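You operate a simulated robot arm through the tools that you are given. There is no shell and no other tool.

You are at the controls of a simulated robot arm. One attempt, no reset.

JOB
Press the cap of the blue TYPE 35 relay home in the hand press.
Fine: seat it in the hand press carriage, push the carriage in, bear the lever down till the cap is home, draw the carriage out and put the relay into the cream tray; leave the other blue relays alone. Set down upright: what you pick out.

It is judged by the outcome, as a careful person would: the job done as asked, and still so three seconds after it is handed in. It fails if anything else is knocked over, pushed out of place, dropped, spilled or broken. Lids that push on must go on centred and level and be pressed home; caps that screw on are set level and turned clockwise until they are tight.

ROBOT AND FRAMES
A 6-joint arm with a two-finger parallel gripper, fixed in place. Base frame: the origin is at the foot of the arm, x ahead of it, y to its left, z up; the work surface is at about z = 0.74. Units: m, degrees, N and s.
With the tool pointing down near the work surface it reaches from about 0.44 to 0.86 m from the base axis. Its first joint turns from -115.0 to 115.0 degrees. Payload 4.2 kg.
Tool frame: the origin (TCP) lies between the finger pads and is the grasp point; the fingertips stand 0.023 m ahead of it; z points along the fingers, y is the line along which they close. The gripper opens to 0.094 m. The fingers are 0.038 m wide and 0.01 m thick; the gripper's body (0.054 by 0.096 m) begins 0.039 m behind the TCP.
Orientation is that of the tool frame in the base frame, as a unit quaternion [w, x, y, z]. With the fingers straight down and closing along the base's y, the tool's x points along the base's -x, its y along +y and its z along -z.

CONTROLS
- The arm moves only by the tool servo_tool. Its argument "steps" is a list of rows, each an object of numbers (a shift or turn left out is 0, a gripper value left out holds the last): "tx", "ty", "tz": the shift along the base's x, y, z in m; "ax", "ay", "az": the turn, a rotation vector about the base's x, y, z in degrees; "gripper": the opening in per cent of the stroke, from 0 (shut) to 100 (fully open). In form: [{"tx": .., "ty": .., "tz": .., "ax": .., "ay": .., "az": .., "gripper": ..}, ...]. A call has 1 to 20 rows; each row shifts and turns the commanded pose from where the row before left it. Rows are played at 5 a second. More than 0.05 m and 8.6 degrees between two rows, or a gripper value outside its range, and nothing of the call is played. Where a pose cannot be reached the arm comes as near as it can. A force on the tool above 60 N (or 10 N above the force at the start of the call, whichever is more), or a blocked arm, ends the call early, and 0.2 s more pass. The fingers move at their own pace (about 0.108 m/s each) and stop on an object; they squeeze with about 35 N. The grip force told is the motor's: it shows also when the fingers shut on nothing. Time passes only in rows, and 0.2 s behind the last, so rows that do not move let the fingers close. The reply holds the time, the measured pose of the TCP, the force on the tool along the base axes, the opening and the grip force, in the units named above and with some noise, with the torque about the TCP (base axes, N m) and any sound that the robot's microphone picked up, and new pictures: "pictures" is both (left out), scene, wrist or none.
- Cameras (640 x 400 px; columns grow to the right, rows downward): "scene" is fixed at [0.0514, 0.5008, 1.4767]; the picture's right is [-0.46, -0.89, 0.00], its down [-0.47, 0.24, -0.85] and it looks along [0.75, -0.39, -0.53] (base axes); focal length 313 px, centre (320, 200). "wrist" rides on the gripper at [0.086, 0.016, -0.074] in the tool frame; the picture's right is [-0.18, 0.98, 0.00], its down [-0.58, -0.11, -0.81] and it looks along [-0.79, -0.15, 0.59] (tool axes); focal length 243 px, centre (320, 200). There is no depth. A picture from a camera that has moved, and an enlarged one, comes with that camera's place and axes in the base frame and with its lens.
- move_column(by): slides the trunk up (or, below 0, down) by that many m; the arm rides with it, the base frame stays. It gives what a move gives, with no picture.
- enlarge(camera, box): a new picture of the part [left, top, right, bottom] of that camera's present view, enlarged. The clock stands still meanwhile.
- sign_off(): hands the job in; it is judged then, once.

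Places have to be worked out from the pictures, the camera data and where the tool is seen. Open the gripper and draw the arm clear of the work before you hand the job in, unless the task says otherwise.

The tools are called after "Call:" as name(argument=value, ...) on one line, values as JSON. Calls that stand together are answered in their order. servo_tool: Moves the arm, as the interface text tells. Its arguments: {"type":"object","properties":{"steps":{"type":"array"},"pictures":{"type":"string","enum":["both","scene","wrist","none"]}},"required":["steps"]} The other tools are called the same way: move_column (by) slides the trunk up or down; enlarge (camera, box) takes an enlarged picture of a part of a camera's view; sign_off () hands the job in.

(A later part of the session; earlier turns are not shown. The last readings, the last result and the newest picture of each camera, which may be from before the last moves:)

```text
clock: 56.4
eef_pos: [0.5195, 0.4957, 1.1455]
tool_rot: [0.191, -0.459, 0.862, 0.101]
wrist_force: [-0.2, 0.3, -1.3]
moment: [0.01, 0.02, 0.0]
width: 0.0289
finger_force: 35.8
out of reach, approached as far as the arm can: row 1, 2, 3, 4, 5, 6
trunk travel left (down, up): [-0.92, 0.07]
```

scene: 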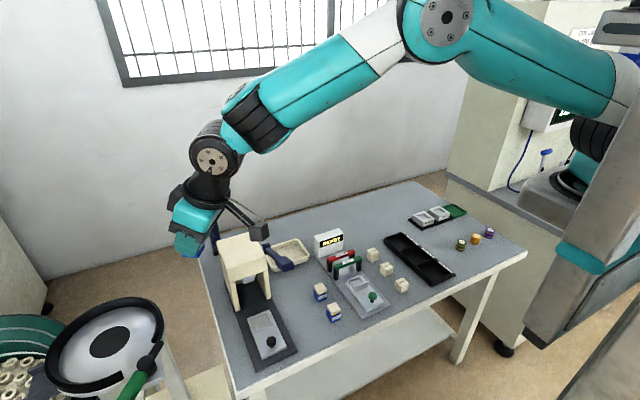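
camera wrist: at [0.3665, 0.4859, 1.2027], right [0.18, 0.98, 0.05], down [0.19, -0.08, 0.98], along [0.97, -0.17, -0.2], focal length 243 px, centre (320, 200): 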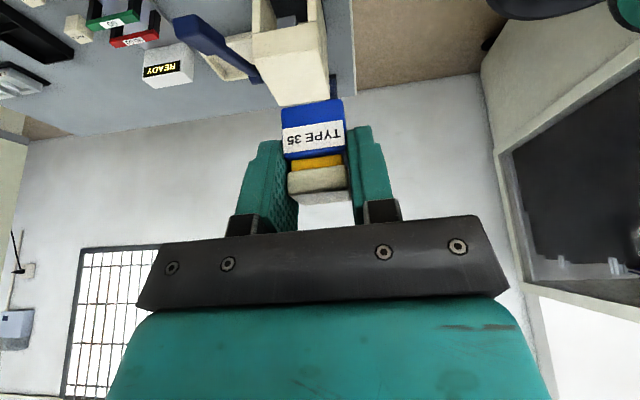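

That worked: elbow is up and the arm is comfortable again. Now I bring the TCP in over the front of the press and turn back −56° so the hand leans straight toward −x.

Call:
servo_tool(steps=[{"tx": -0.015, "ty": -0.03}, {"tx": -0.015, "ty": -0.03}, {"tx": -0.01, "ty": -0.03}, {"az": -8}, {"az": -8}, {"az": -8}, {"az": -8}, {"az": -8}, {"az": -8}, {"az": -8}, {}], pictures="both")

Call:
enlarge(camera="wrist", box=[220, 80, 420, 230])

```text
clock: 58.8
eef_pos: [0.4807, 0.4069, 1.1456]
tool_rot: [0.217, 0.0, 0.976, -0.001]
wrist_force: [0.3, 0.8, -0.2]
moment: [-0.03, 0.03, 0.0]
width: 0.0286
finger_force: 34.8
trunk travel left (down, up): [-0.92, 0.07]
camera wrist: at [0.3691, 0.4234, 1.1769], right [0.17, 0.98, 0.08], down [0.19, -0.11, 0.98], along [0.97, -0.15, -0.2], focal length 243 px, centre (320, 200)
```

scene: 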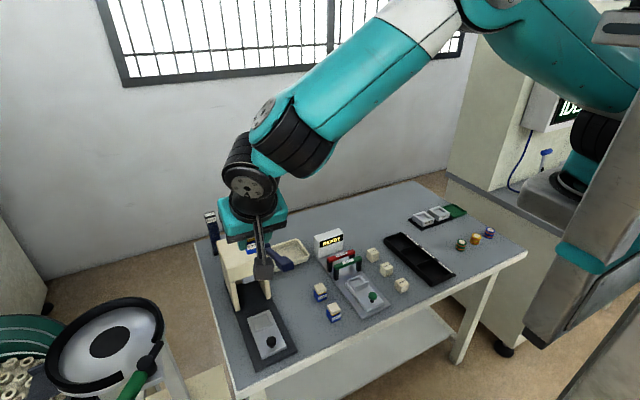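
wrist: 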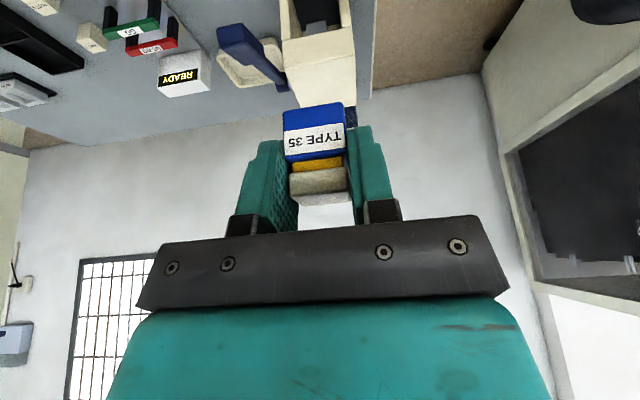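

```text
2.67 times, centred on (320, 155) of wrist
camera zoom: at [0.3691, 0.4234, 1.1769], right [0.17, 0.98, 0.08], down [0.19, -0.11, 0.98], along [0.97, -0.15, -0.2], focal length 647 px, centre (320, 320)
```

zoom: 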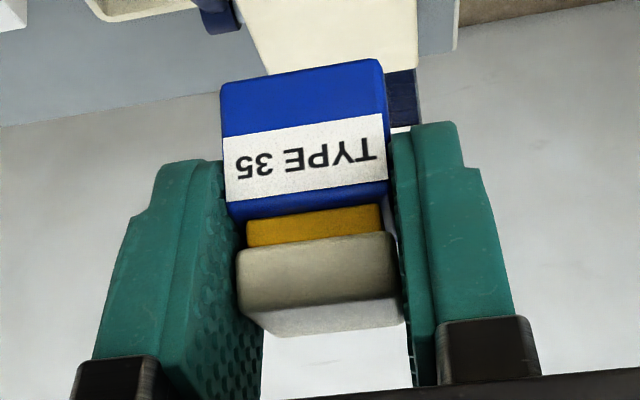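

Now the hand leans −x 25° with the elbow high and everything tracking exactly. For seating beside the raised lever I need more lean (~40°), so I'll stand the relay on clear table at about [0.69, 0.235] and regrip steeper. First, traverse high over the lever.

Call:
servo_tool(steps=[{"tx": 0.034, "ty": -0.0287, "tz": -0.004}, {"tx": 0.034, "ty": -0.0287, "tz": -0.004}, {"tx": 0.034, "ty": -0.0287, "tz": -0.004}, {"tx": 0.034, "ty": -0.0287, "tz": -0.004}, {"tx": 0.034, "ty": -0.0287, "tz": -0.004}, {"tx": 0.034, "ty": -0.0287, "tz": -0.004}, {}], pictures="scene")

```text
clock: 60.4
eef_pos: [0.6832, 0.2362, 1.1218]
tool_rot: [0.217, 0.0, 0.976, 0.0]
wrist_force: [-0.5, -0.1, -0.7]
moment: [-0.02, 0.04, -0.03]
width: 0.0288
finger_force: 35.1
trunk travel left (down, up): [-0.92, 0.07]
```

scene: 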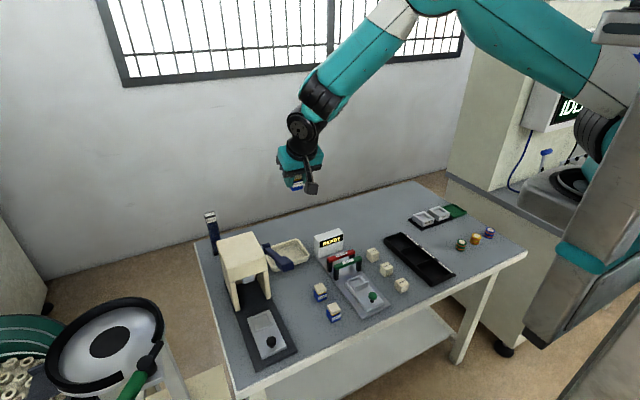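

Clear traverse. Lowering the trunk 0.20 m brings the TCP to about 0.92 with the posture unchanged.

Call:
move_column(by=-0.2)

```text
clock: 62.6
eef_pos: [0.684, 0.2355, 0.9199]
tool_rot: [0.217, 0.0, 0.976, 0.0]
wrist_force: [0.1, 0.0, -1.0]
moment: [-0.03, 0.03, 0.0]
width: 0.029
finger_force: 34.5
trunk travel left (down, up): [-0.72, 0.27]
```

Descending with the arm toward the table, stopping just above it for a check.

Call:
servo_tool(steps=[{"tz": -0.035}, {"tz": -0.035}, {"tz": -0.035}, {"tz": -0.025}, {}], pictures="both")

Call:
enlarge(camera="scene", box=[245, 205, 345, 305])

Call:
enlarge(camera="wrist", box=[220, 60, 420, 210])

```text
clock: 63.8
eef_pos: [0.6831, 0.2341, 0.7911]
tool_rot: [0.217, 0.0, 0.976, 0.0]
wrist_force: [0.0, -1.1, -0.2]
moment: [-0.02, -0.02, -0.01]
width: 0.0291
finger_force: 35.0
trunk travel left (down, up): [-0.72, 0.27]
camera wrist: at [0.573, 0.2501, 0.8223], right [0.17, 0.98, 0.08], down [0.19, -0.11, 0.98], along [0.97, -0.15, -0.2], focal length 243 px, centre (320, 200)
```

scene: 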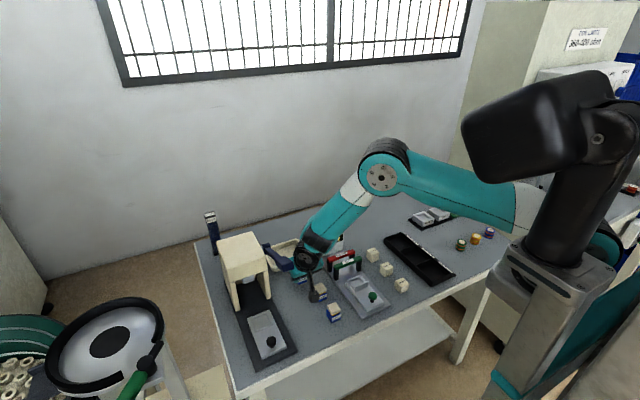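
wrist: 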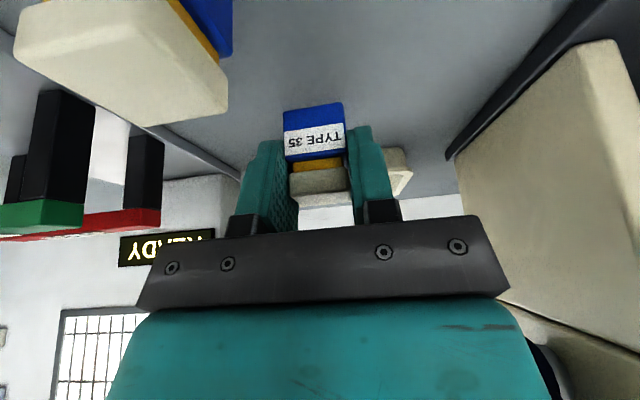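

```text
4.00 times, centred on (295, 255) of scene
camera zoom: at [0.0514, 0.5008, 1.4767], right [-0.46, -0.89, 0.0], down [-0.47, 0.24, -0.85], along [0.75, -0.39, -0.53], focal length 1252 px, centre (420, -20)
```

zoom: 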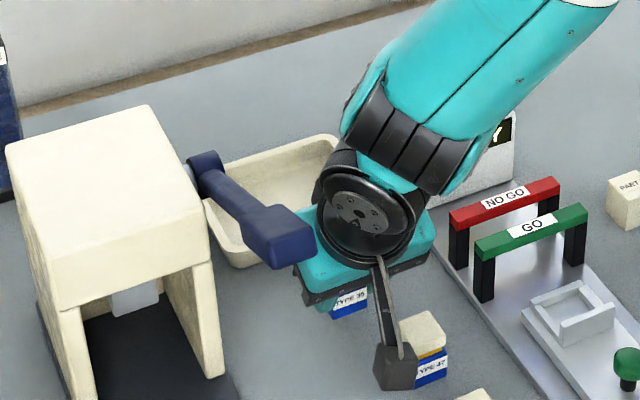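

```text
2.67 times, centred on (320, 135) of wrist
camera zoom: at [0.573, 0.2501, 0.8223], right [0.17, 0.98, 0.08], down [0.19, -0.11, 0.98], along [0.97, -0.15, -0.2], focal length 647 px, centre (320, 373)
```

zoom: 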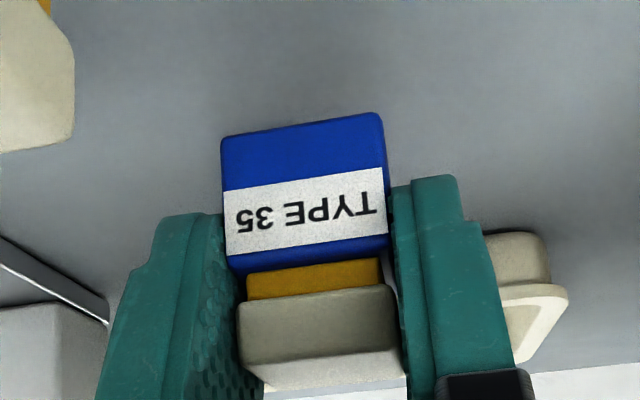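

Clear of relay 47's cap (about 1 cm) – I'll shift 5 mm to +y for margin and lower onto the table until a light contact.

Call:
servo_tool(steps=[{"ty": 0.005}, {"tz": -0.008}, {"tz": -0.004}, {"tz": -0.001}, {}], pictures="none")

```text
clock: 65.0
eef_pos: [0.6841, 0.2405, 0.7781]
tool_rot: [0.216, 0.0, 0.976, -0.001]
wrist_force: [0.2, 0.2, -0.5]
moment: [-0.01, -0.01, 0.04]
width: 0.0291
finger_force: 35.0
trunk travel left (down, up): [-0.72, 0.27]
```

Call:
servo_tool(steps=[{"tz": -0.001}, {"tz": -0.001}, {}], pictures="none")

```text
clock: 65.8
eef_pos: [0.6857, 0.2424, 0.7761]
tool_rot: [0.217, 0.0, 0.976, 0.0]
wrist_force: [-2.2, -1.2, 8.4]
moment: [0.0, 0.18, 0.03]
width: 0.0291
finger_force: 34.9
trunk travel left (down, up): [-0.72, 0.27]
```

Firm contact (8 N). Releasing, rising 5 cm, and tilting 15° further to a 40° lean.

Call:
servo_tool(steps=[{"tz": 0.0005}, {"gripper": 40}, {"gripper": 60}, {}, {"tz": 0.025}, {"tz": 0.03}, {"ay": -7.5}, {"ay": -7.5, "tx": -0.005}, {}], pictures="both")

Call:
enlarge(camera="scene", box=[245, 205, 345, 305])

Call:
enlarge(camera="wrist", box=[200, 0, 440, 150])

```text
clock: 67.8
eef_pos: [0.6785, 0.2387, 0.8312]
tool_rot: [0.343, 0.001, 0.939, -0.002]
wrist_force: [-0.7, -0.3, 0.0]
moment: [-0.02, 0.03, 0.01]
width: 0.0564
finger_force: 0.2
trunk travel left (down, up): [-0.72, 0.27]
camera wrist: at [0.5647, 0.2563, 0.8326], right [0.14, 0.98, 0.12], down [-0.07, -0.11, 0.99], along [0.99, -0.15, 0.06], focal length 243 px, centre (320, 200)
```

scene: 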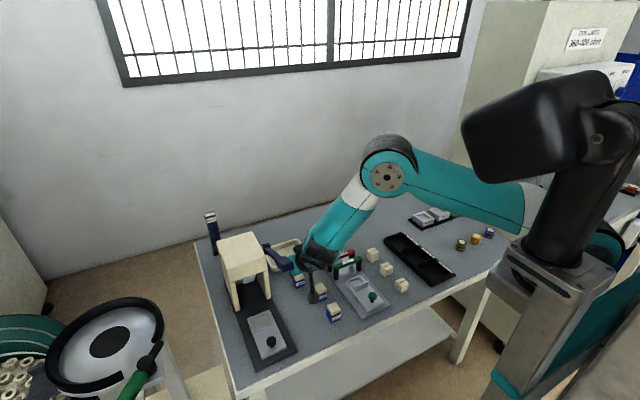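
wrist: 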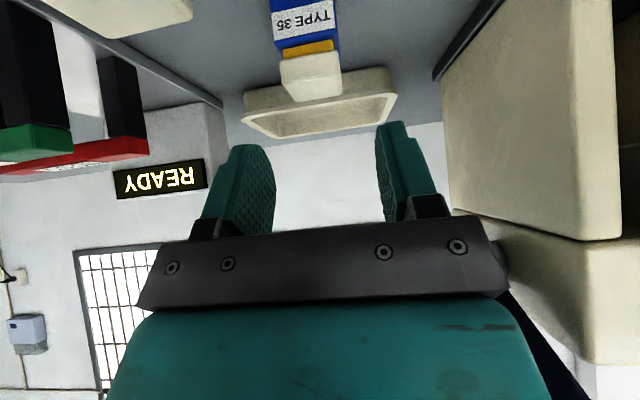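

```text
4.00 times, centred on (295, 255) of scene
camera zoom: at [0.0514, 0.5008, 1.4767], right [-0.46, -0.89, 0.0], down [-0.47, 0.24, -0.85], along [0.75, -0.39, -0.53], focal length 1252 px, centre (420, -20)
```

zoom: 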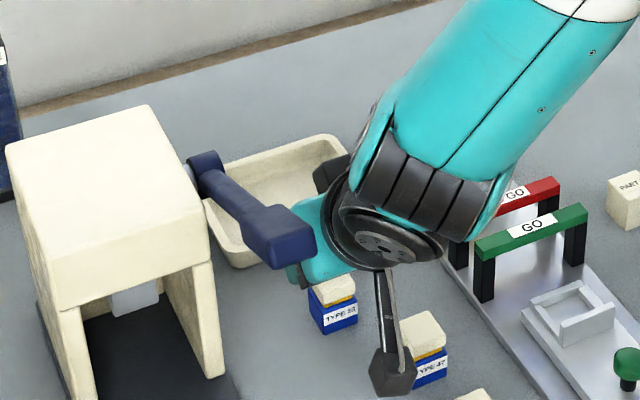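

```text
2.67 times, centred on (320, 75) of wrist
camera zoom: at [0.5647, 0.2563, 0.8326], right [0.14, 0.98, 0.12], down [-0.07, -0.11, 0.99], along [0.99, -0.15, 0.06], focal length 647 px, centre (320, 533)
```

zoom: 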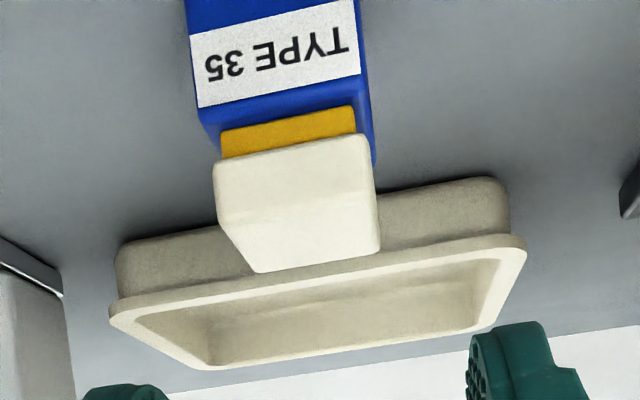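

Relay measured at about [0.691, 0.2405], i.e. 12 mm ahead of the TCP as wanted for this lean. Lowering 54 mm and closing on the base.

Call:
servo_tool(steps=[{"tz": -0.025}, {"tz": -0.02}, {"tz": -0.009}, {}], pictures="wrist")

Call:
enlarge(camera="wrist", box=[200, 60, 440, 220])

```text
clock: 68.8
eef_pos: [0.6788, 0.2415, 0.7758]
tool_rot: [0.342, -0.001, 0.94, 0.0]
wrist_force: [-0.2, 0.0, 0.4]
moment: [-0.01, 0.03, 0.0]
width: 0.0565
finger_force: 0.0
trunk travel left (down, up): [-0.72, 0.27]
camera wrist: at [0.5637, 0.2577, 0.778], right [0.14, 0.98, 0.12], down [-0.07, -0.11, 0.99], along [0.99, -0.15, 0.06], focal length 243 px, centre (320, 200)
```

wrist: 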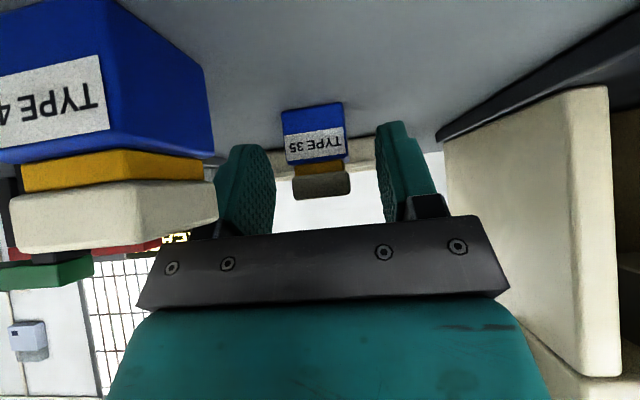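

```text
2.50 times, centred on (320, 140) of wrist
camera zoom: at [0.5637, 0.2577, 0.778], right [0.14, 0.98, 0.12], down [-0.07, -0.11, 0.99], along [0.99, -0.15, 0.06], focal length 606 px, centre (320, 350)
```

zoom: 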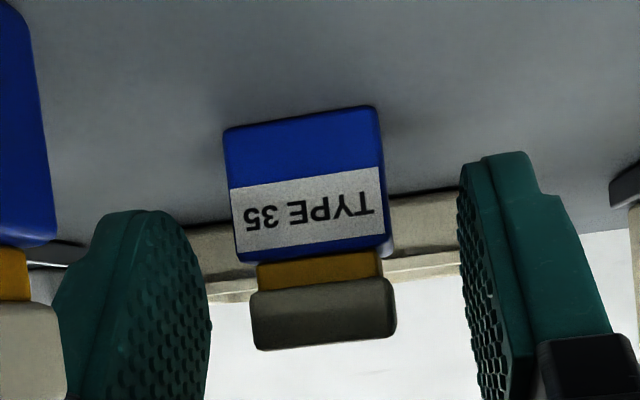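

At this angle the camera looks level at the relay: fingertips reach about half-way down its base (≈12 mm above the bottom). Closing.

Call:
servo_tool(steps=[{"gripper": 40}, {"gripper": 20}, {"gripper": 10}, {"gripper": 10}, {}, {"tz": 0.004}, {"tz": 0.01}, {"tz": 0.02}, {}], pictures="wrist")

Call:
enlarge(camera="wrist", box=[220, 80, 420, 230])

```text
clock: 70.8
eef_pos: [0.6785, 0.2395, 0.8115]
tool_rot: [0.341, 0.0, 0.94, -0.001]
wrist_force: [0.3, 0.0, -1.2]
moment: [0.03, 0.02, 0.02]
width: 0.0288
finger_force: 35.2
trunk travel left (down, up): [-0.72, 0.27]
camera wrist: at [0.5633, 0.2569, 0.8131], right [0.14, 0.98, 0.12], down [-0.07, -0.11, 0.99], along [0.99, -0.15, 0.06], focal length 243 px, centre (320, 200)
```

wrist: 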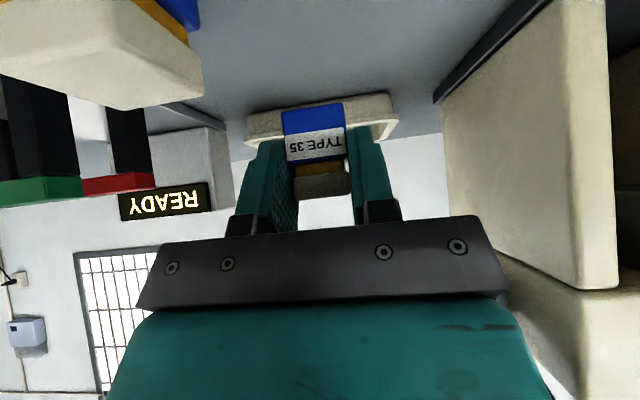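

```text
2.67 times, centred on (320, 155) of wrist
camera zoom: at [0.5633, 0.2569, 0.8131], right [0.14, 0.98, 0.12], down [-0.07, -0.11, 0.99], along [0.99, -0.15, 0.06], focal length 647 px, centre (320, 320)
```

zoom: 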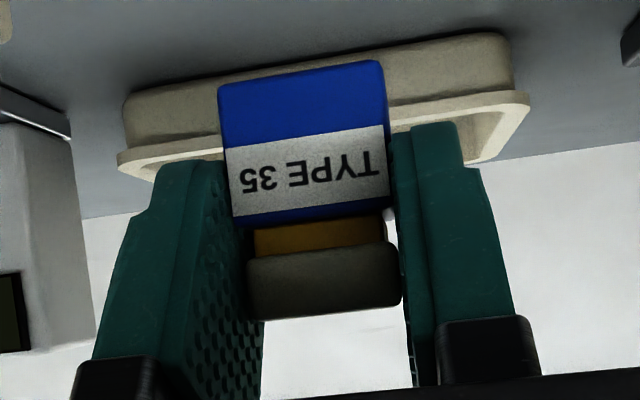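

Gripped well with a 40° lean. I'll shift 2 cm to −y to clear the lever, rise to z≈1.08, then cross over to the front of the press.

Call:
servo_tool(steps=[{"ty": -0.01}, {"ty": -0.01}, {"tz": 0.04}, {"tz": 0.045}, {"tz": 0.045}, {"tz": 0.045}, {"tz": 0.045}, {"tz": 0.045}, {"tz": 0.01}, {}], pictures="scene")

```text
clock: 73.0
eef_pos: [0.6805, 0.222, 1.0879]
tool_rot: [0.342, 0.001, 0.94, -0.001]
wrist_force: [0.0, 0.4, -0.4]
moment: [0.03, -0.01, 0.02]
width: 0.0289
finger_force: 35.3
trunk travel left (down, up): [-0.72, 0.27]
```

scene: 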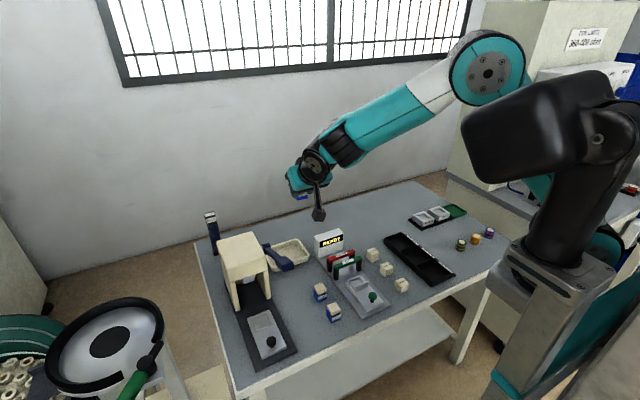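

Crossing now to the front of the press, keeping above the lever.

Call:
servo_tool(steps=[{"tx": -0.0318, "ty": 0.0282}, {"tx": -0.0318, "ty": 0.0282}, {"tx": -0.0318, "ty": 0.0282}, {"tx": -0.0318, "ty": 0.0282}, {"tx": -0.0318, "ty": 0.0282}, {"tx": -0.0318, "ty": 0.0282}, {}], pictures="both")

Call:
enlarge(camera="scene", box=[190, 130, 330, 300])

```text
clock: 74.8
eef_pos: [0.5478, 0.3564, 1.0889]
tool_rot: [0.342, 0.06, 0.937, -0.016]
wrist_force: [-1.1, 0.9, -0.7]
moment: [-0.02, 0.03, 0.01]
width: 0.0289
finger_force: 34.8
trunk travel left (down, up): [-0.72, 0.27]
stopped in row 7: the arm was blocked; the commanded pose is now the measured one
camera wrist: at [0.4371, 0.3868, 1.0916], right [0.26, 0.96, 0.13], down [-0.09, -0.11, 0.99], along [0.96, -0.27, 0.06], focal length 243 px, centre (320, 200)
```

scene: 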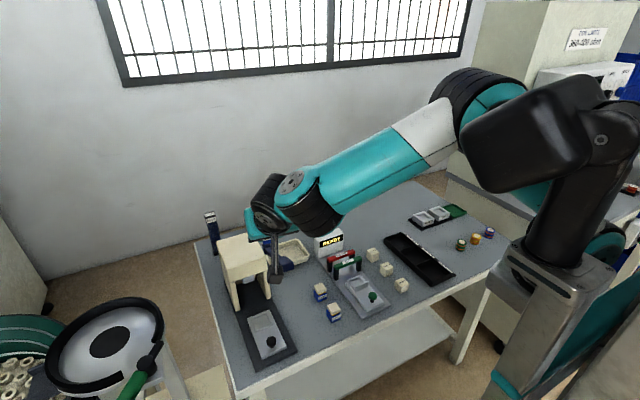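
wrist: 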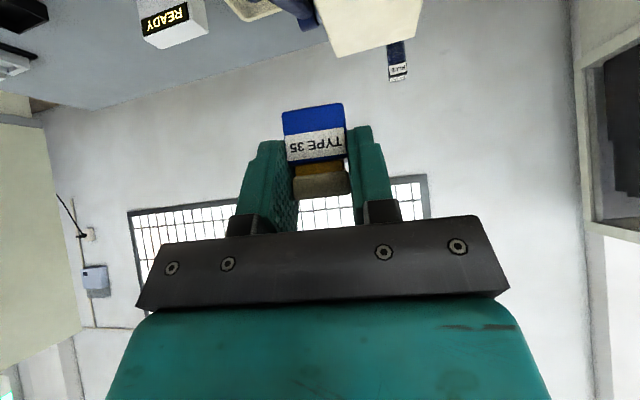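

```text
2.35 times, centred on (260, 215) of scene
camera zoom: at [0.0514, 0.5008, 1.4767], right [-0.46, -0.89, 0.0], down [-0.47, 0.24, -0.85], along [0.75, -0.39, -0.53], focal length 737 px, centre (461, 165)
```

zoom: 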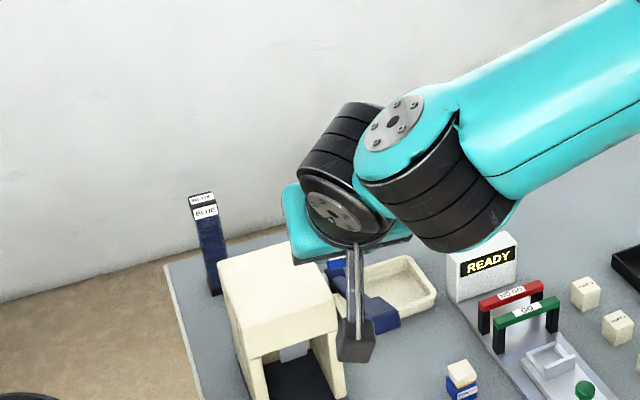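

The arm was blocked short – the elbow came up against the robot's own head; the hand was only twisted about 7° in yaw and the relay is still held. I'll back off and restore the yaw, then raise the trunk so the crossing happens lower relative to the shoulder.

Call:
servo_tool(steps=[{"tx": 0.015, "ty": -0.013}, {"tx": 0.025, "ty": -0.022, "az": 3.65}, {"tx": 0.025, "ty": -0.022, "az": 3.65}, {}], pictures="none")

```text
clock: 75.8
eef_pos: [0.6113, 0.3001, 1.0854]
tool_rot: [0.343, -0.004, 0.94, 0.003]
wrist_force: [-0.1, -0.1, -1.1]
moment: [0.02, 0.02, 0.01]
width: 0.029
finger_force: 34.9
trunk travel left (down, up): [-0.72, 0.27]
```

Yaw is restored to within half a degree. Raising the trunk 0.2 m now.

Call:
move_column(by=0.2)

```text
clock: 78.0
eef_pos: [0.6088, 0.2984, 1.2864]
tool_rot: [0.342, -0.003, 0.94, 0.003]
wrist_force: [-0.5, -0.3, -0.9]
moment: [0.02, 0.01, 0.01]
width: 0.0291
finger_force: 34.8
trunk travel left (down, up): [-0.92, 0.07]
```

Lowering the arm relative to the trunk, still above the lever.

Call:
servo_tool(steps=[{"tz": -0.045, "az": -0.5}, {"tz": -0.045}, {"tz": -0.045}, {"tz": -0.045}, {}], pictures="scene")

```text
clock: 79.2
eef_pos: [0.6106, 0.3033, 1.1056]
tool_rot: [0.342, 0.001, 0.94, 0.002]
wrist_force: [0.1, 0.6, -0.1]
moment: [-0.03, -0.01, 0.01]
width: 0.029
finger_force: 35.0
trunk travel left (down, up): [-0.92, 0.07]
```

scene: 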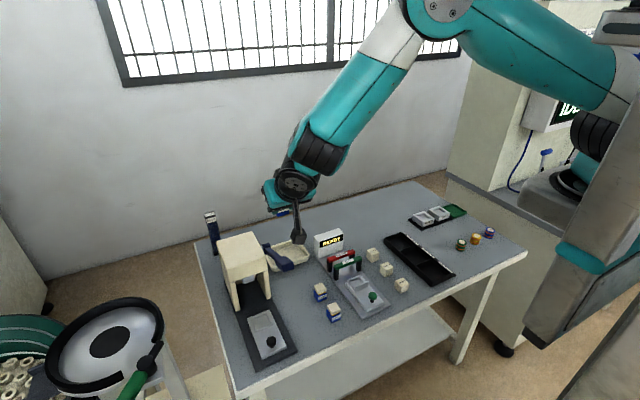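

Crossing toward the press front in smaller steps.

Call:
servo_tool(steps=[{"tx": -0.022, "ty": 0.022}, {"tx": -0.022, "ty": 0.022}, {"tx": -0.022, "ty": 0.022}, {"tx": -0.022, "ty": 0.022}, {"tx": -0.02}, {}], pictures="both")

Call:
enlarge(camera="scene", box=[190, 130, 330, 300])

```text
clock: 80.6
eef_pos: [0.5038, 0.3902, 1.1098]
tool_rot: [0.342, 0.001, 0.94, 0.002]
wrist_force: [0.3, -0.3, -1.3]
moment: [0.03, 0.03, 0.01]
width: 0.0288
finger_force: 34.9
trunk travel left (down, up): [-0.92, 0.07]
camera wrist: at [0.3888, 0.4066, 1.1113], right [0.14, 0.98, 0.12], down [-0.07, -0.11, 0.99], along [0.99, -0.15, 0.06], focal length 243 px, centre (320, 200)
```

scene: 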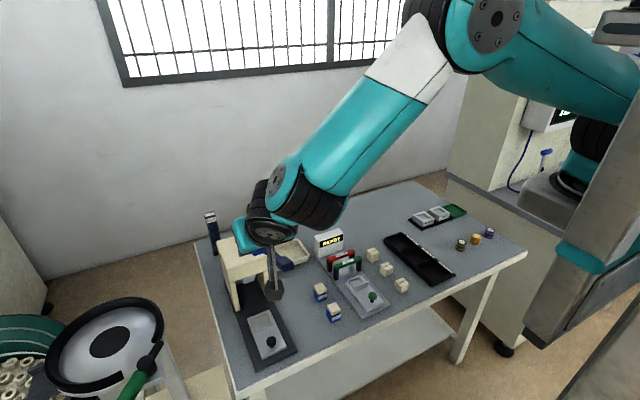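
wrist: 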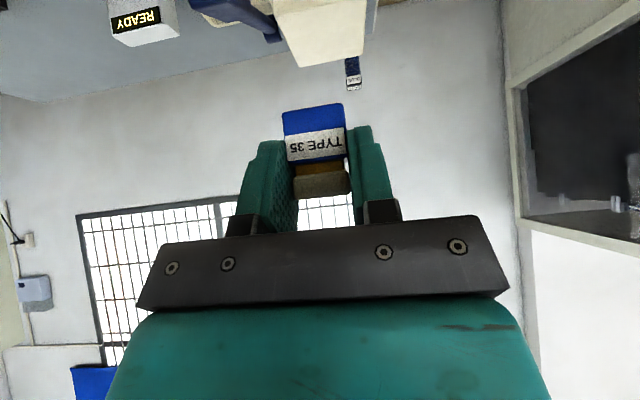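

```text
2.35 times, centred on (260, 215) of scene
camera zoom: at [0.0514, 0.5008, 1.4767], right [-0.46, -0.89, 0.0], down [-0.47, 0.24, -0.85], along [0.75, -0.39, -0.53], focal length 737 px, centre (461, 165)
```

zoom: 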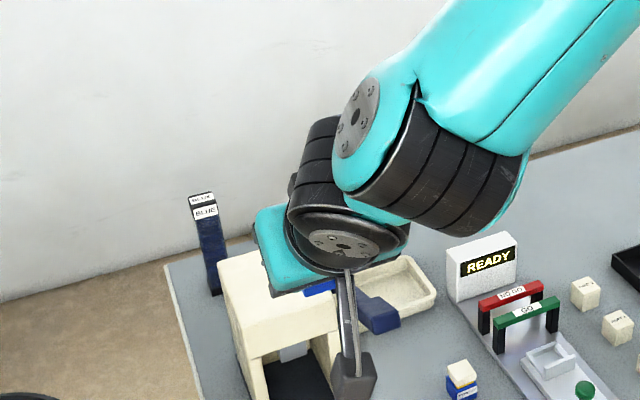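

Good, the arm is free. I'll step back to x≈0.482 so the hand is in front of the handle, then use the trunk to lower 0.15 m.

Call:
servo_tool(steps=[{"tx": -0.011}, {"tx": -0.011}, {}], pictures="none")

Call:
move_column(by=-0.13)

```text
clock: 81.4
eef_pos: [0.4801, 0.3887, 1.1079]
tool_rot: [0.342, 0.0, 0.94, 0.002]
wrist_force: [0.1, -0.6, -0.6]
moment: [-0.01, -0.02, -0.02]
width: 0.0289
finger_force: 35.1
trunk travel left (down, up): [-0.92, 0.07]
```

```text
clock: 83.0
eef_pos: [0.4802, 0.3888, 0.978]
tool_rot: [0.342, 0.002, 0.94, 0.001]
wrist_force: [0.2, 0.0, -1.3]
moment: [0.02, 0.0, 0.01]
width: 0.029
finger_force: 35.3
trunk travel left (down, up): [-0.79, 0.2]
```

Now at [0.480, 0.389, 0.978], in front of the lever. I'll look at where everything stands before the diagonal approach to the nest.

Call:
servo_tool(steps=[{"tz": -0.02}, {"tz": -0.02}, {}], pictures="both")

Call:
enlarge(camera="scene", box=[190, 190, 320, 370])

Call:
enlarge(camera="wrist", box=[200, 0, 440, 210])

```text
clock: 83.8
eef_pos: [0.4813, 0.3882, 0.9378]
tool_rot: [0.342, 0.001, 0.94, 0.002]
wrist_force: [-0.1, 0.1, 0.0]
moment: [0.04, 0.03, 0.01]
width: 0.0289
finger_force: 35.6
trunk travel left (down, up): [-0.79, 0.2]
camera wrist: at [0.3665, 0.405, 0.9397], right [0.14, 0.98, 0.12], down [-0.07, -0.11, 0.99], along [0.99, -0.15, 0.06], focal length 243 px, centre (320, 200)
```

scene: 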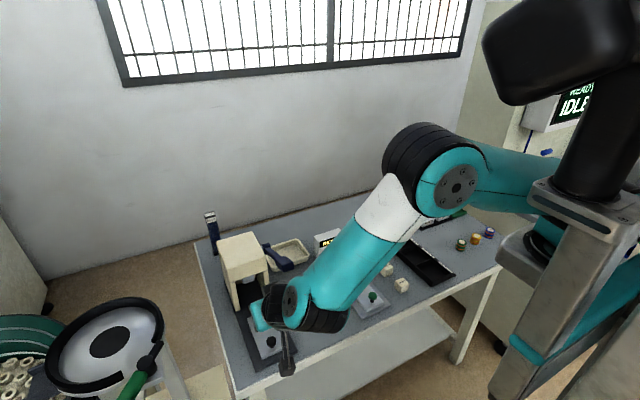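
wrist: 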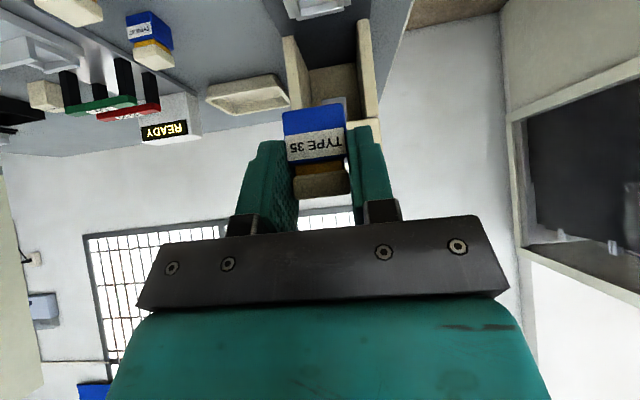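

```text
2.22 times, centred on (255, 280) of scene
camera zoom: at [0.0514, 0.5008, 1.4767], right [-0.46, -0.89, 0.0], down [-0.47, 0.24, -0.85], along [0.75, -0.39, -0.53], focal length 696 px, centre (464, 22)
```

zoom: 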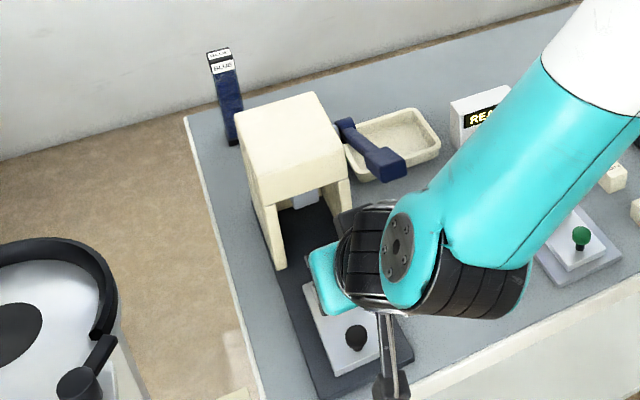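

```text
1.90 times, centred on (320, 105) of wrist
camera zoom: at [0.3665, 0.405, 0.9397], right [0.14, 0.98, 0.12], down [-0.07, -0.11, 0.99], along [0.99, -0.15, 0.06], focal length 462 px, centre (320, 381)
```

zoom: 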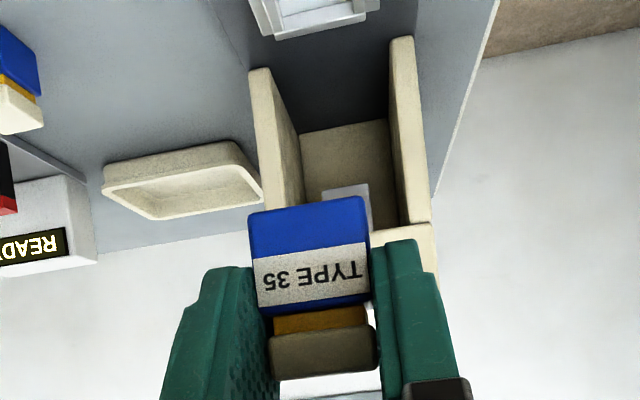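

Path is clear. Diagonal approach to just above the nest (relay bottom ≈0.79), then I'll check the alignment in the scene view.

Call:
servo_tool(steps=[{"tx": 0.0202, "ty": 0.0004, "tz": -0.0224}, {"tx": 0.0202, "ty": 0.0004, "tz": -0.0224}, {"tx": 0.0202, "ty": 0.0004, "tz": -0.0224}, {"tx": 0.0202, "ty": 0.0004, "tz": -0.0224}, {"tx": 0.0202, "ty": 0.0004, "tz": -0.0224}, {}], pictures="both")

Call:
enlarge(camera="scene", box=[225, 240, 315, 350])

Call:
enlarge(camera="wrist", box=[200, 20, 440, 220])

```text
clock: 85.2
eef_pos: [0.5809, 0.3928, 0.8265]
tool_rot: [0.342, 0.0, 0.94, 0.003]
wrist_force: [0.3, 0.1, -1.0]
moment: [0.03, -0.02, 0.0]
width: 0.0288
finger_force: 35.2
trunk travel left (down, up): [-0.79, 0.2]
camera wrist: at [0.4667, 0.4085, 0.8281], right [0.14, 0.98, 0.12], down [-0.07, -0.11, 0.99], along [0.99, -0.15, 0.06], focal length 243 px, centre (320, 200)
```

scene: 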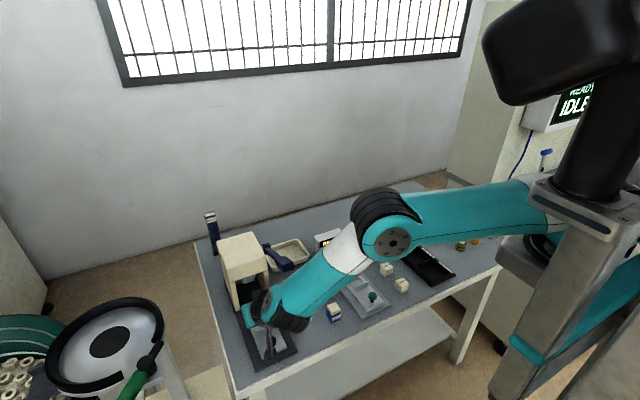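
wrist: 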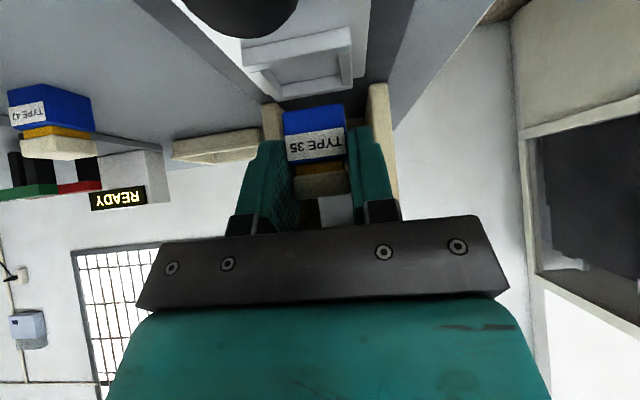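

```text
3.64 times, centred on (270, 295) of scene
camera zoom: at [0.0514, 0.5008, 1.4767], right [-0.46, -0.89, 0.0], down [-0.47, 0.24, -0.85], along [0.75, -0.39, -0.53], focal length 1138 px, centre (502, -146)
```

zoom: 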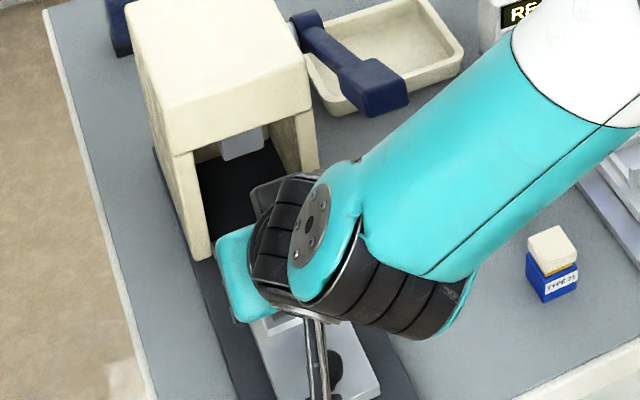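

```text
2.00 times, centred on (320, 120) of wrist
camera zoom: at [0.4667, 0.4085, 0.8281], right [0.14, 0.98, 0.12], down [-0.07, -0.11, 0.99], along [0.99, -0.15, 0.06], focal length 485 px, centre (320, 360)
```

zoom: 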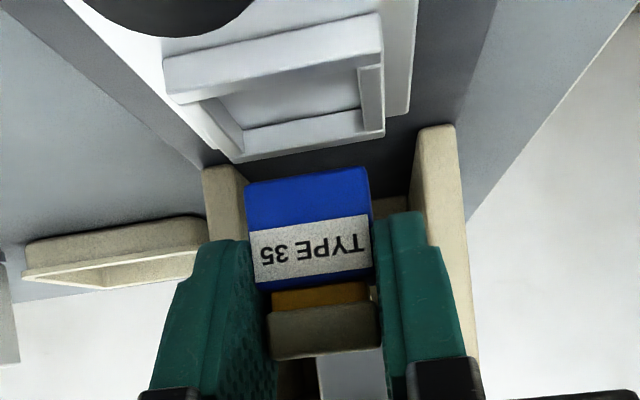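

The wrist view shows the nest right below the relay. Enlarging to measure the offset precisely.

Call:
enlarge(camera="wrist", box=[230, 10, 410, 125])

```text
3.48 times, centred on (320, 68) of wrist
camera zoom: at [0.4667, 0.4085, 0.8281], right [0.14, 0.98, 0.12], down [-0.07, -0.11, 0.99], along [0.99, -0.15, 0.06], focal length 844 px, centre (320, 661)
```

zoom: 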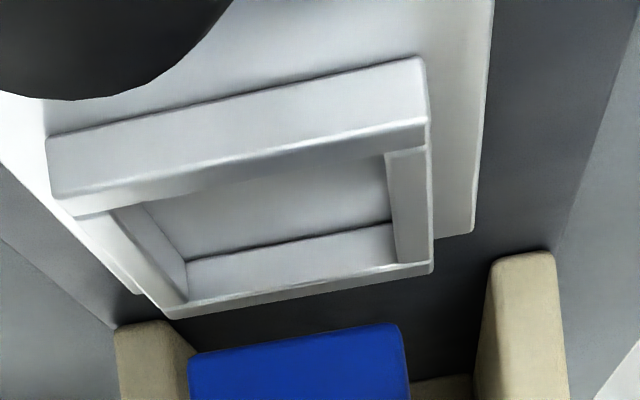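

Nest centre lies ~3.3 mm to −y of the relay, and x is within about 2 mm. I'll correct y and lower until the relay's bottom is ~5 mm above the walls, for a direct comparison.

Call:
servo_tool(steps=[{"ty": -0.0033}, {"tz": -0.008}, {"tz": -0.006}, {}], pictures="wrist")

Call:
enlarge(camera="wrist", box=[230, 20, 410, 135])

```text
clock: 86.2
eef_pos: [0.5817, 0.3889, 0.8117]
tool_rot: [0.343, 0.001, 0.939, 0.001]
wrist_force: [-0.6, 0.3, -0.9]
moment: [-0.01, -0.01, 0.01]
width: 0.0287
finger_force: 35.1
trunk travel left (down, up): [-0.79, 0.2]
camera wrist: at [0.4669, 0.4046, 0.8133], right [0.14, 0.98, 0.12], down [-0.07, -0.11, 0.99], along [0.99, -0.15, 0.06], focal length 243 px, centre (320, 200)
```

wrist: 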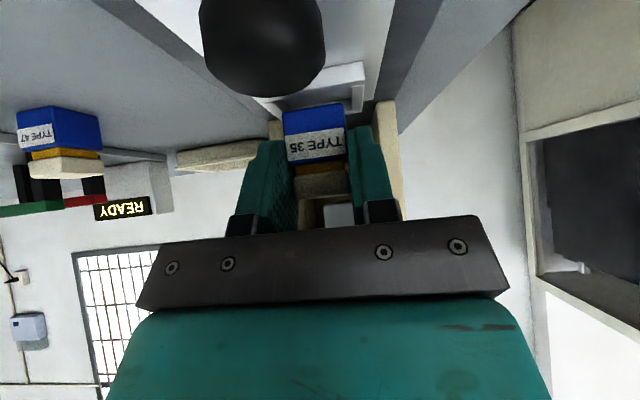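

```text
3.48 times, centred on (320, 78) of wrist
camera zoom: at [0.4669, 0.4046, 0.8133], right [0.14, 0.98, 0.12], down [-0.07, -0.11, 0.99], along [0.99, -0.15, 0.06], focal length 844 px, centre (320, 626)
```

zoom: 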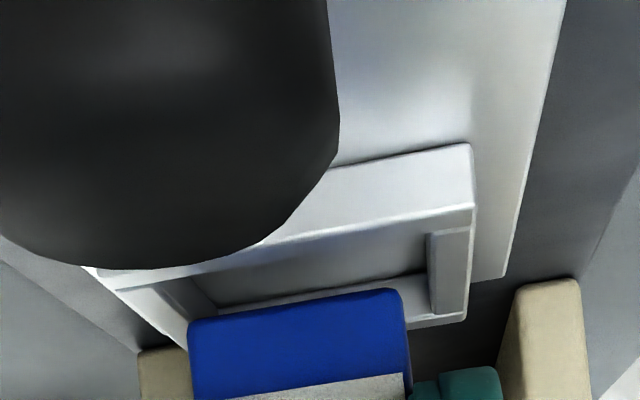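

Relay is centred over the nest within about 1 mm in both directions. Lowering gently into it, watching the force.

Call:
servo_tool(steps=[{"tz": -0.003}, {"tz": -0.003}, {"tz": -0.002}, {}], pictures="none")

```text
clock: 87.2
eef_pos: [0.5801, 0.3864, 0.8041]
tool_rot: [0.342, 0.0, 0.94, 0.002]
wrist_force: [-0.8, -0.2, 0.2]
moment: [-0.01, -0.03, -0.01]
width: 0.0286
finger_force: 34.8
trunk travel left (down, up): [-0.79, 0.2]
```

No contact yet at relay bottom ≈0.770. Continuing in 1 mm steps.

Call:
servo_tool(steps=[{"tz": -0.001}, {"tz": -0.001}, {"tz": -0.001}, {}], pictures="wrist")

Call:
enlarge(camera="wrist", box=[230, 40, 410, 155])

```text
clock: 88.2
eef_pos: [0.5818, 0.3897, 0.802]
tool_rot: [0.343, 0.001, 0.939, 0.003]
wrist_force: [0.0, -4.2, 12.9]
moment: [-0.36, -0.02, -0.06]
width: 0.0289
finger_force: 34.7
trunk travel left (down, up): [-0.79, 0.2]
camera wrist: at [0.4676, 0.405, 0.8036], right [0.14, 0.98, 0.12], down [-0.08, -0.11, 0.99], along [0.99, -0.15, 0.06], focal length 243 px, centre (320, 200)
```

wrist: 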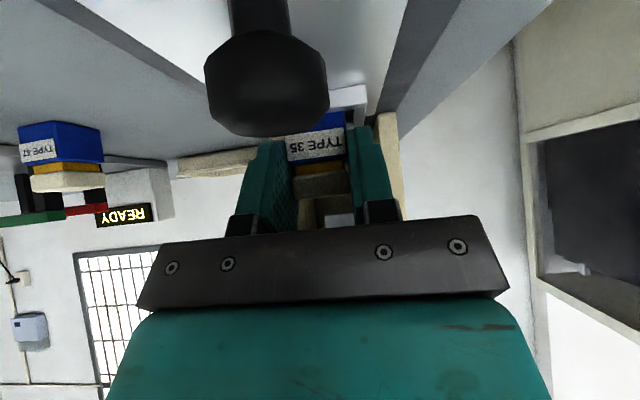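

```text
3.48 times, centred on (320, 98) of wrist
camera zoom: at [0.4676, 0.405, 0.8036], right [0.14, 0.98, 0.12], down [-0.08, -0.11, 0.99], along [0.99, -0.15, 0.06], focal length 844 px, centre (320, 556)
```

zoom: 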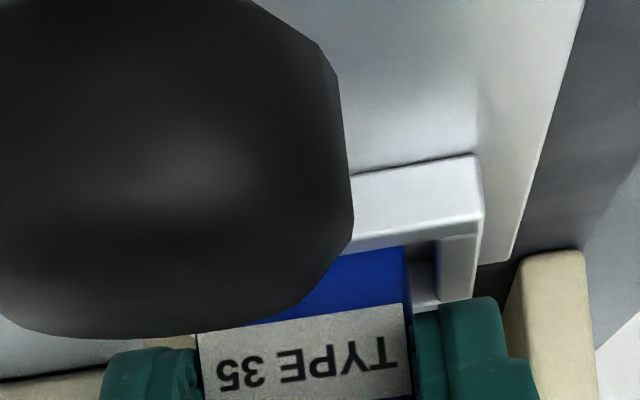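

The relay is down on the nest floor (13 N, bottom ≈0.767, below the wall tops, fingertips ~6 mm above the walls). Opening the fingers to let it settle.

Call:
servo_tool(steps=[{"gripper": 33}, {"gripper": 40}, {"gripper": 45}, {}], pictures="wrist")

Call:
enlarge(camera="wrist", box=[230, 60, 410, 210])

```text
clock: 89.2
eef_pos: [0.582, 0.3898, 0.8026]
tool_rot: [0.344, 0.0, 0.939, 0.003]
wrist_force: [-1.1, 8.1, 19.8]
moment: [-0.18, 0.01, 0.05]
width: 0.0384
finger_force: 0.1
trunk travel left (down, up): [-0.79, 0.2]
camera wrist: at [0.4666, 0.4062, 0.8037], right [0.14, 0.98, 0.13], down [-0.08, -0.12, 0.99], along [0.99, -0.15, 0.06], focal length 243 px, centre (320, 200)
```

wrist: 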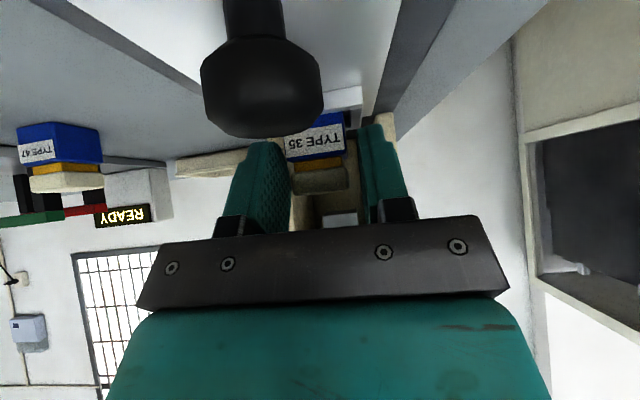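

```text
2.67 times, centred on (320, 135) of wrist
camera zoom: at [0.4666, 0.4062, 0.8037], right [0.14, 0.98, 0.13], down [-0.08, -0.12, 0.99], along [0.99, -0.15, 0.06], focal length 647 px, centre (320, 373)
```

zoom: 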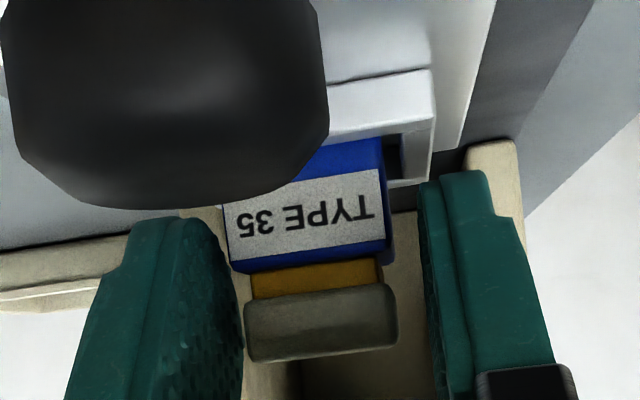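

The force (20 N up) shows a fingertip corner resting on the nest's side wall; the relay itself is free between the pads. I'll lift 3 mm to unload, open a bit more and look.

Call:
servo_tool(steps=[{"tz": 0.002}, {"tz": 0.002}, {"gripper": 55}, {}, {}], pictures="wrist")

Call:
enlarge(camera="wrist", box=[230, 60, 410, 210])

```text
clock: 90.3
eef_pos: [0.5807, 0.387, 0.8045]
tool_rot: [0.342, 0.001, 0.94, 0.001]
wrist_force: [0.1, 0.5, 0.1]
moment: [-0.01, 0.01, 0.0]
width: 0.0516
finger_force: 0.1
trunk travel left (down, up): [-0.79, 0.2]
camera wrist: at [0.4665, 0.4039, 0.8063], right [0.14, 0.98, 0.12], down [-0.07, -0.11, 0.99], along [0.99, -0.15, 0.06], focal length 243 px, centre (320, 200)
```

wrist: 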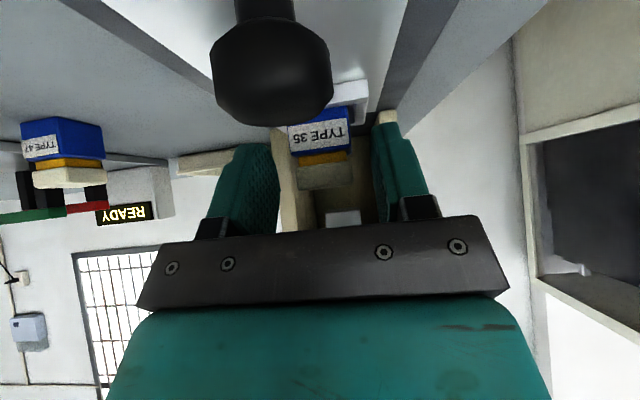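

```text
2.67 times, centred on (320, 135) of wrist
camera zoom: at [0.4665, 0.4039, 0.8063], right [0.14, 0.98, 0.12], down [-0.07, -0.11, 0.99], along [0.99, -0.15, 0.06], focal length 647 px, centre (320, 373)
```

zoom: 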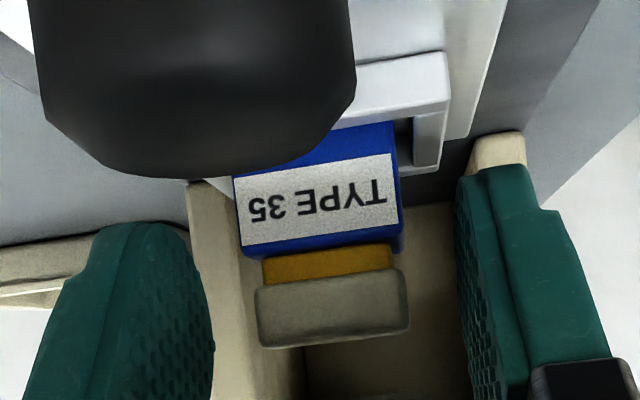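

The relay sits free inside the nest. Retreating back along the tool axis, away from the relay and lever.

Call:
servo_tool(steps=[{"tx": -0.0096, "tz": 0.0115}, {"tx": -0.0193, "tz": 0.023}, {"tx": -0.0225, "tz": 0.0268}, {"tx": -0.0225, "tz": 0.0268}, {"tx": -0.0225, "tz": 0.0268}, {}], pictures="both")

Call:
enlarge(camera="wrist", box=[230, 0, 410, 120])

Call:
enlarge(camera="scene", box=[215, 260, 305, 370])

```text
clock: 91.8
eef_pos: [0.4823, 0.3907, 0.9188]
tool_rot: [0.342, 0.0, 0.94, 0.002]
wrist_force: [0.9, -0.4, -0.3]
moment: [0.0, 0.0, 0.01]
width: 0.052
finger_force: 0.2
trunk travel left (down, up): [-0.79, 0.2]
camera wrist: at [0.3678, 0.4073, 0.9221], right [0.14, 0.98, 0.12], down [-0.07, -0.11, 0.99], along [0.99, -0.15, 0.06], focal length 243 px, centre (320, 200)
```

scene: 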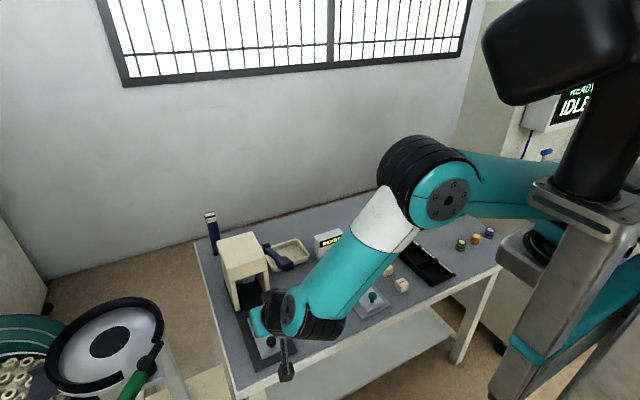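
wrist: 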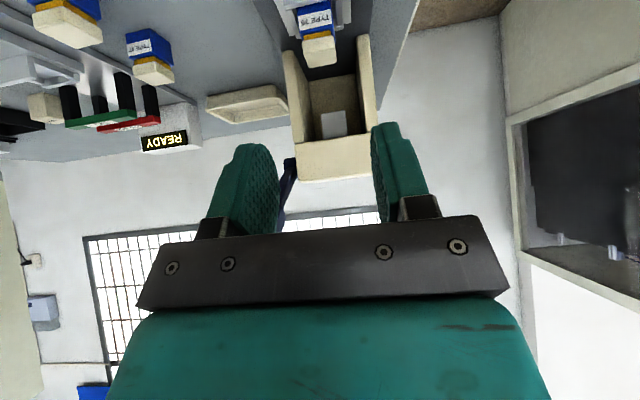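

```text
3.33 times, centred on (320, 60) of wrist
camera zoom: at [0.3678, 0.4073, 0.9221], right [0.14, 0.98, 0.12], down [-0.07, -0.11, 0.99], along [0.99, -0.15, 0.06], focal length 809 px, centre (320, 667)
```

zoom: 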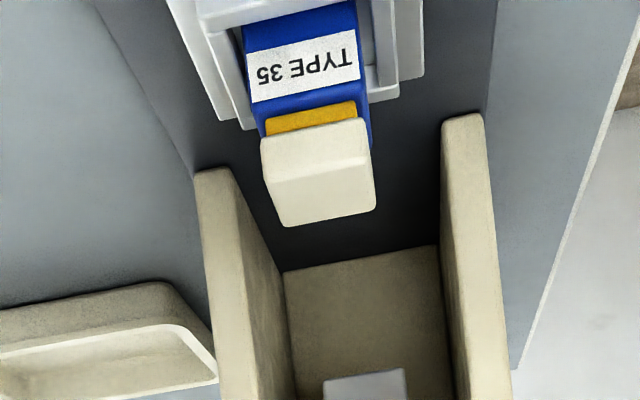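

```text
3.64 times, centred on (260, 315) of scene
camera zoom: at [0.0514, 0.5008, 1.4767], right [-0.46, -0.89, 0.0], down [-0.47, 0.24, -0.85], along [0.75, -0.39, -0.53], focal length 1138 px, centre (538, -218)
```

zoom: 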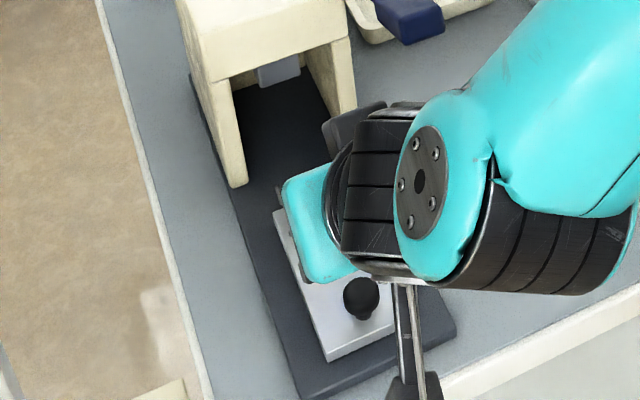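

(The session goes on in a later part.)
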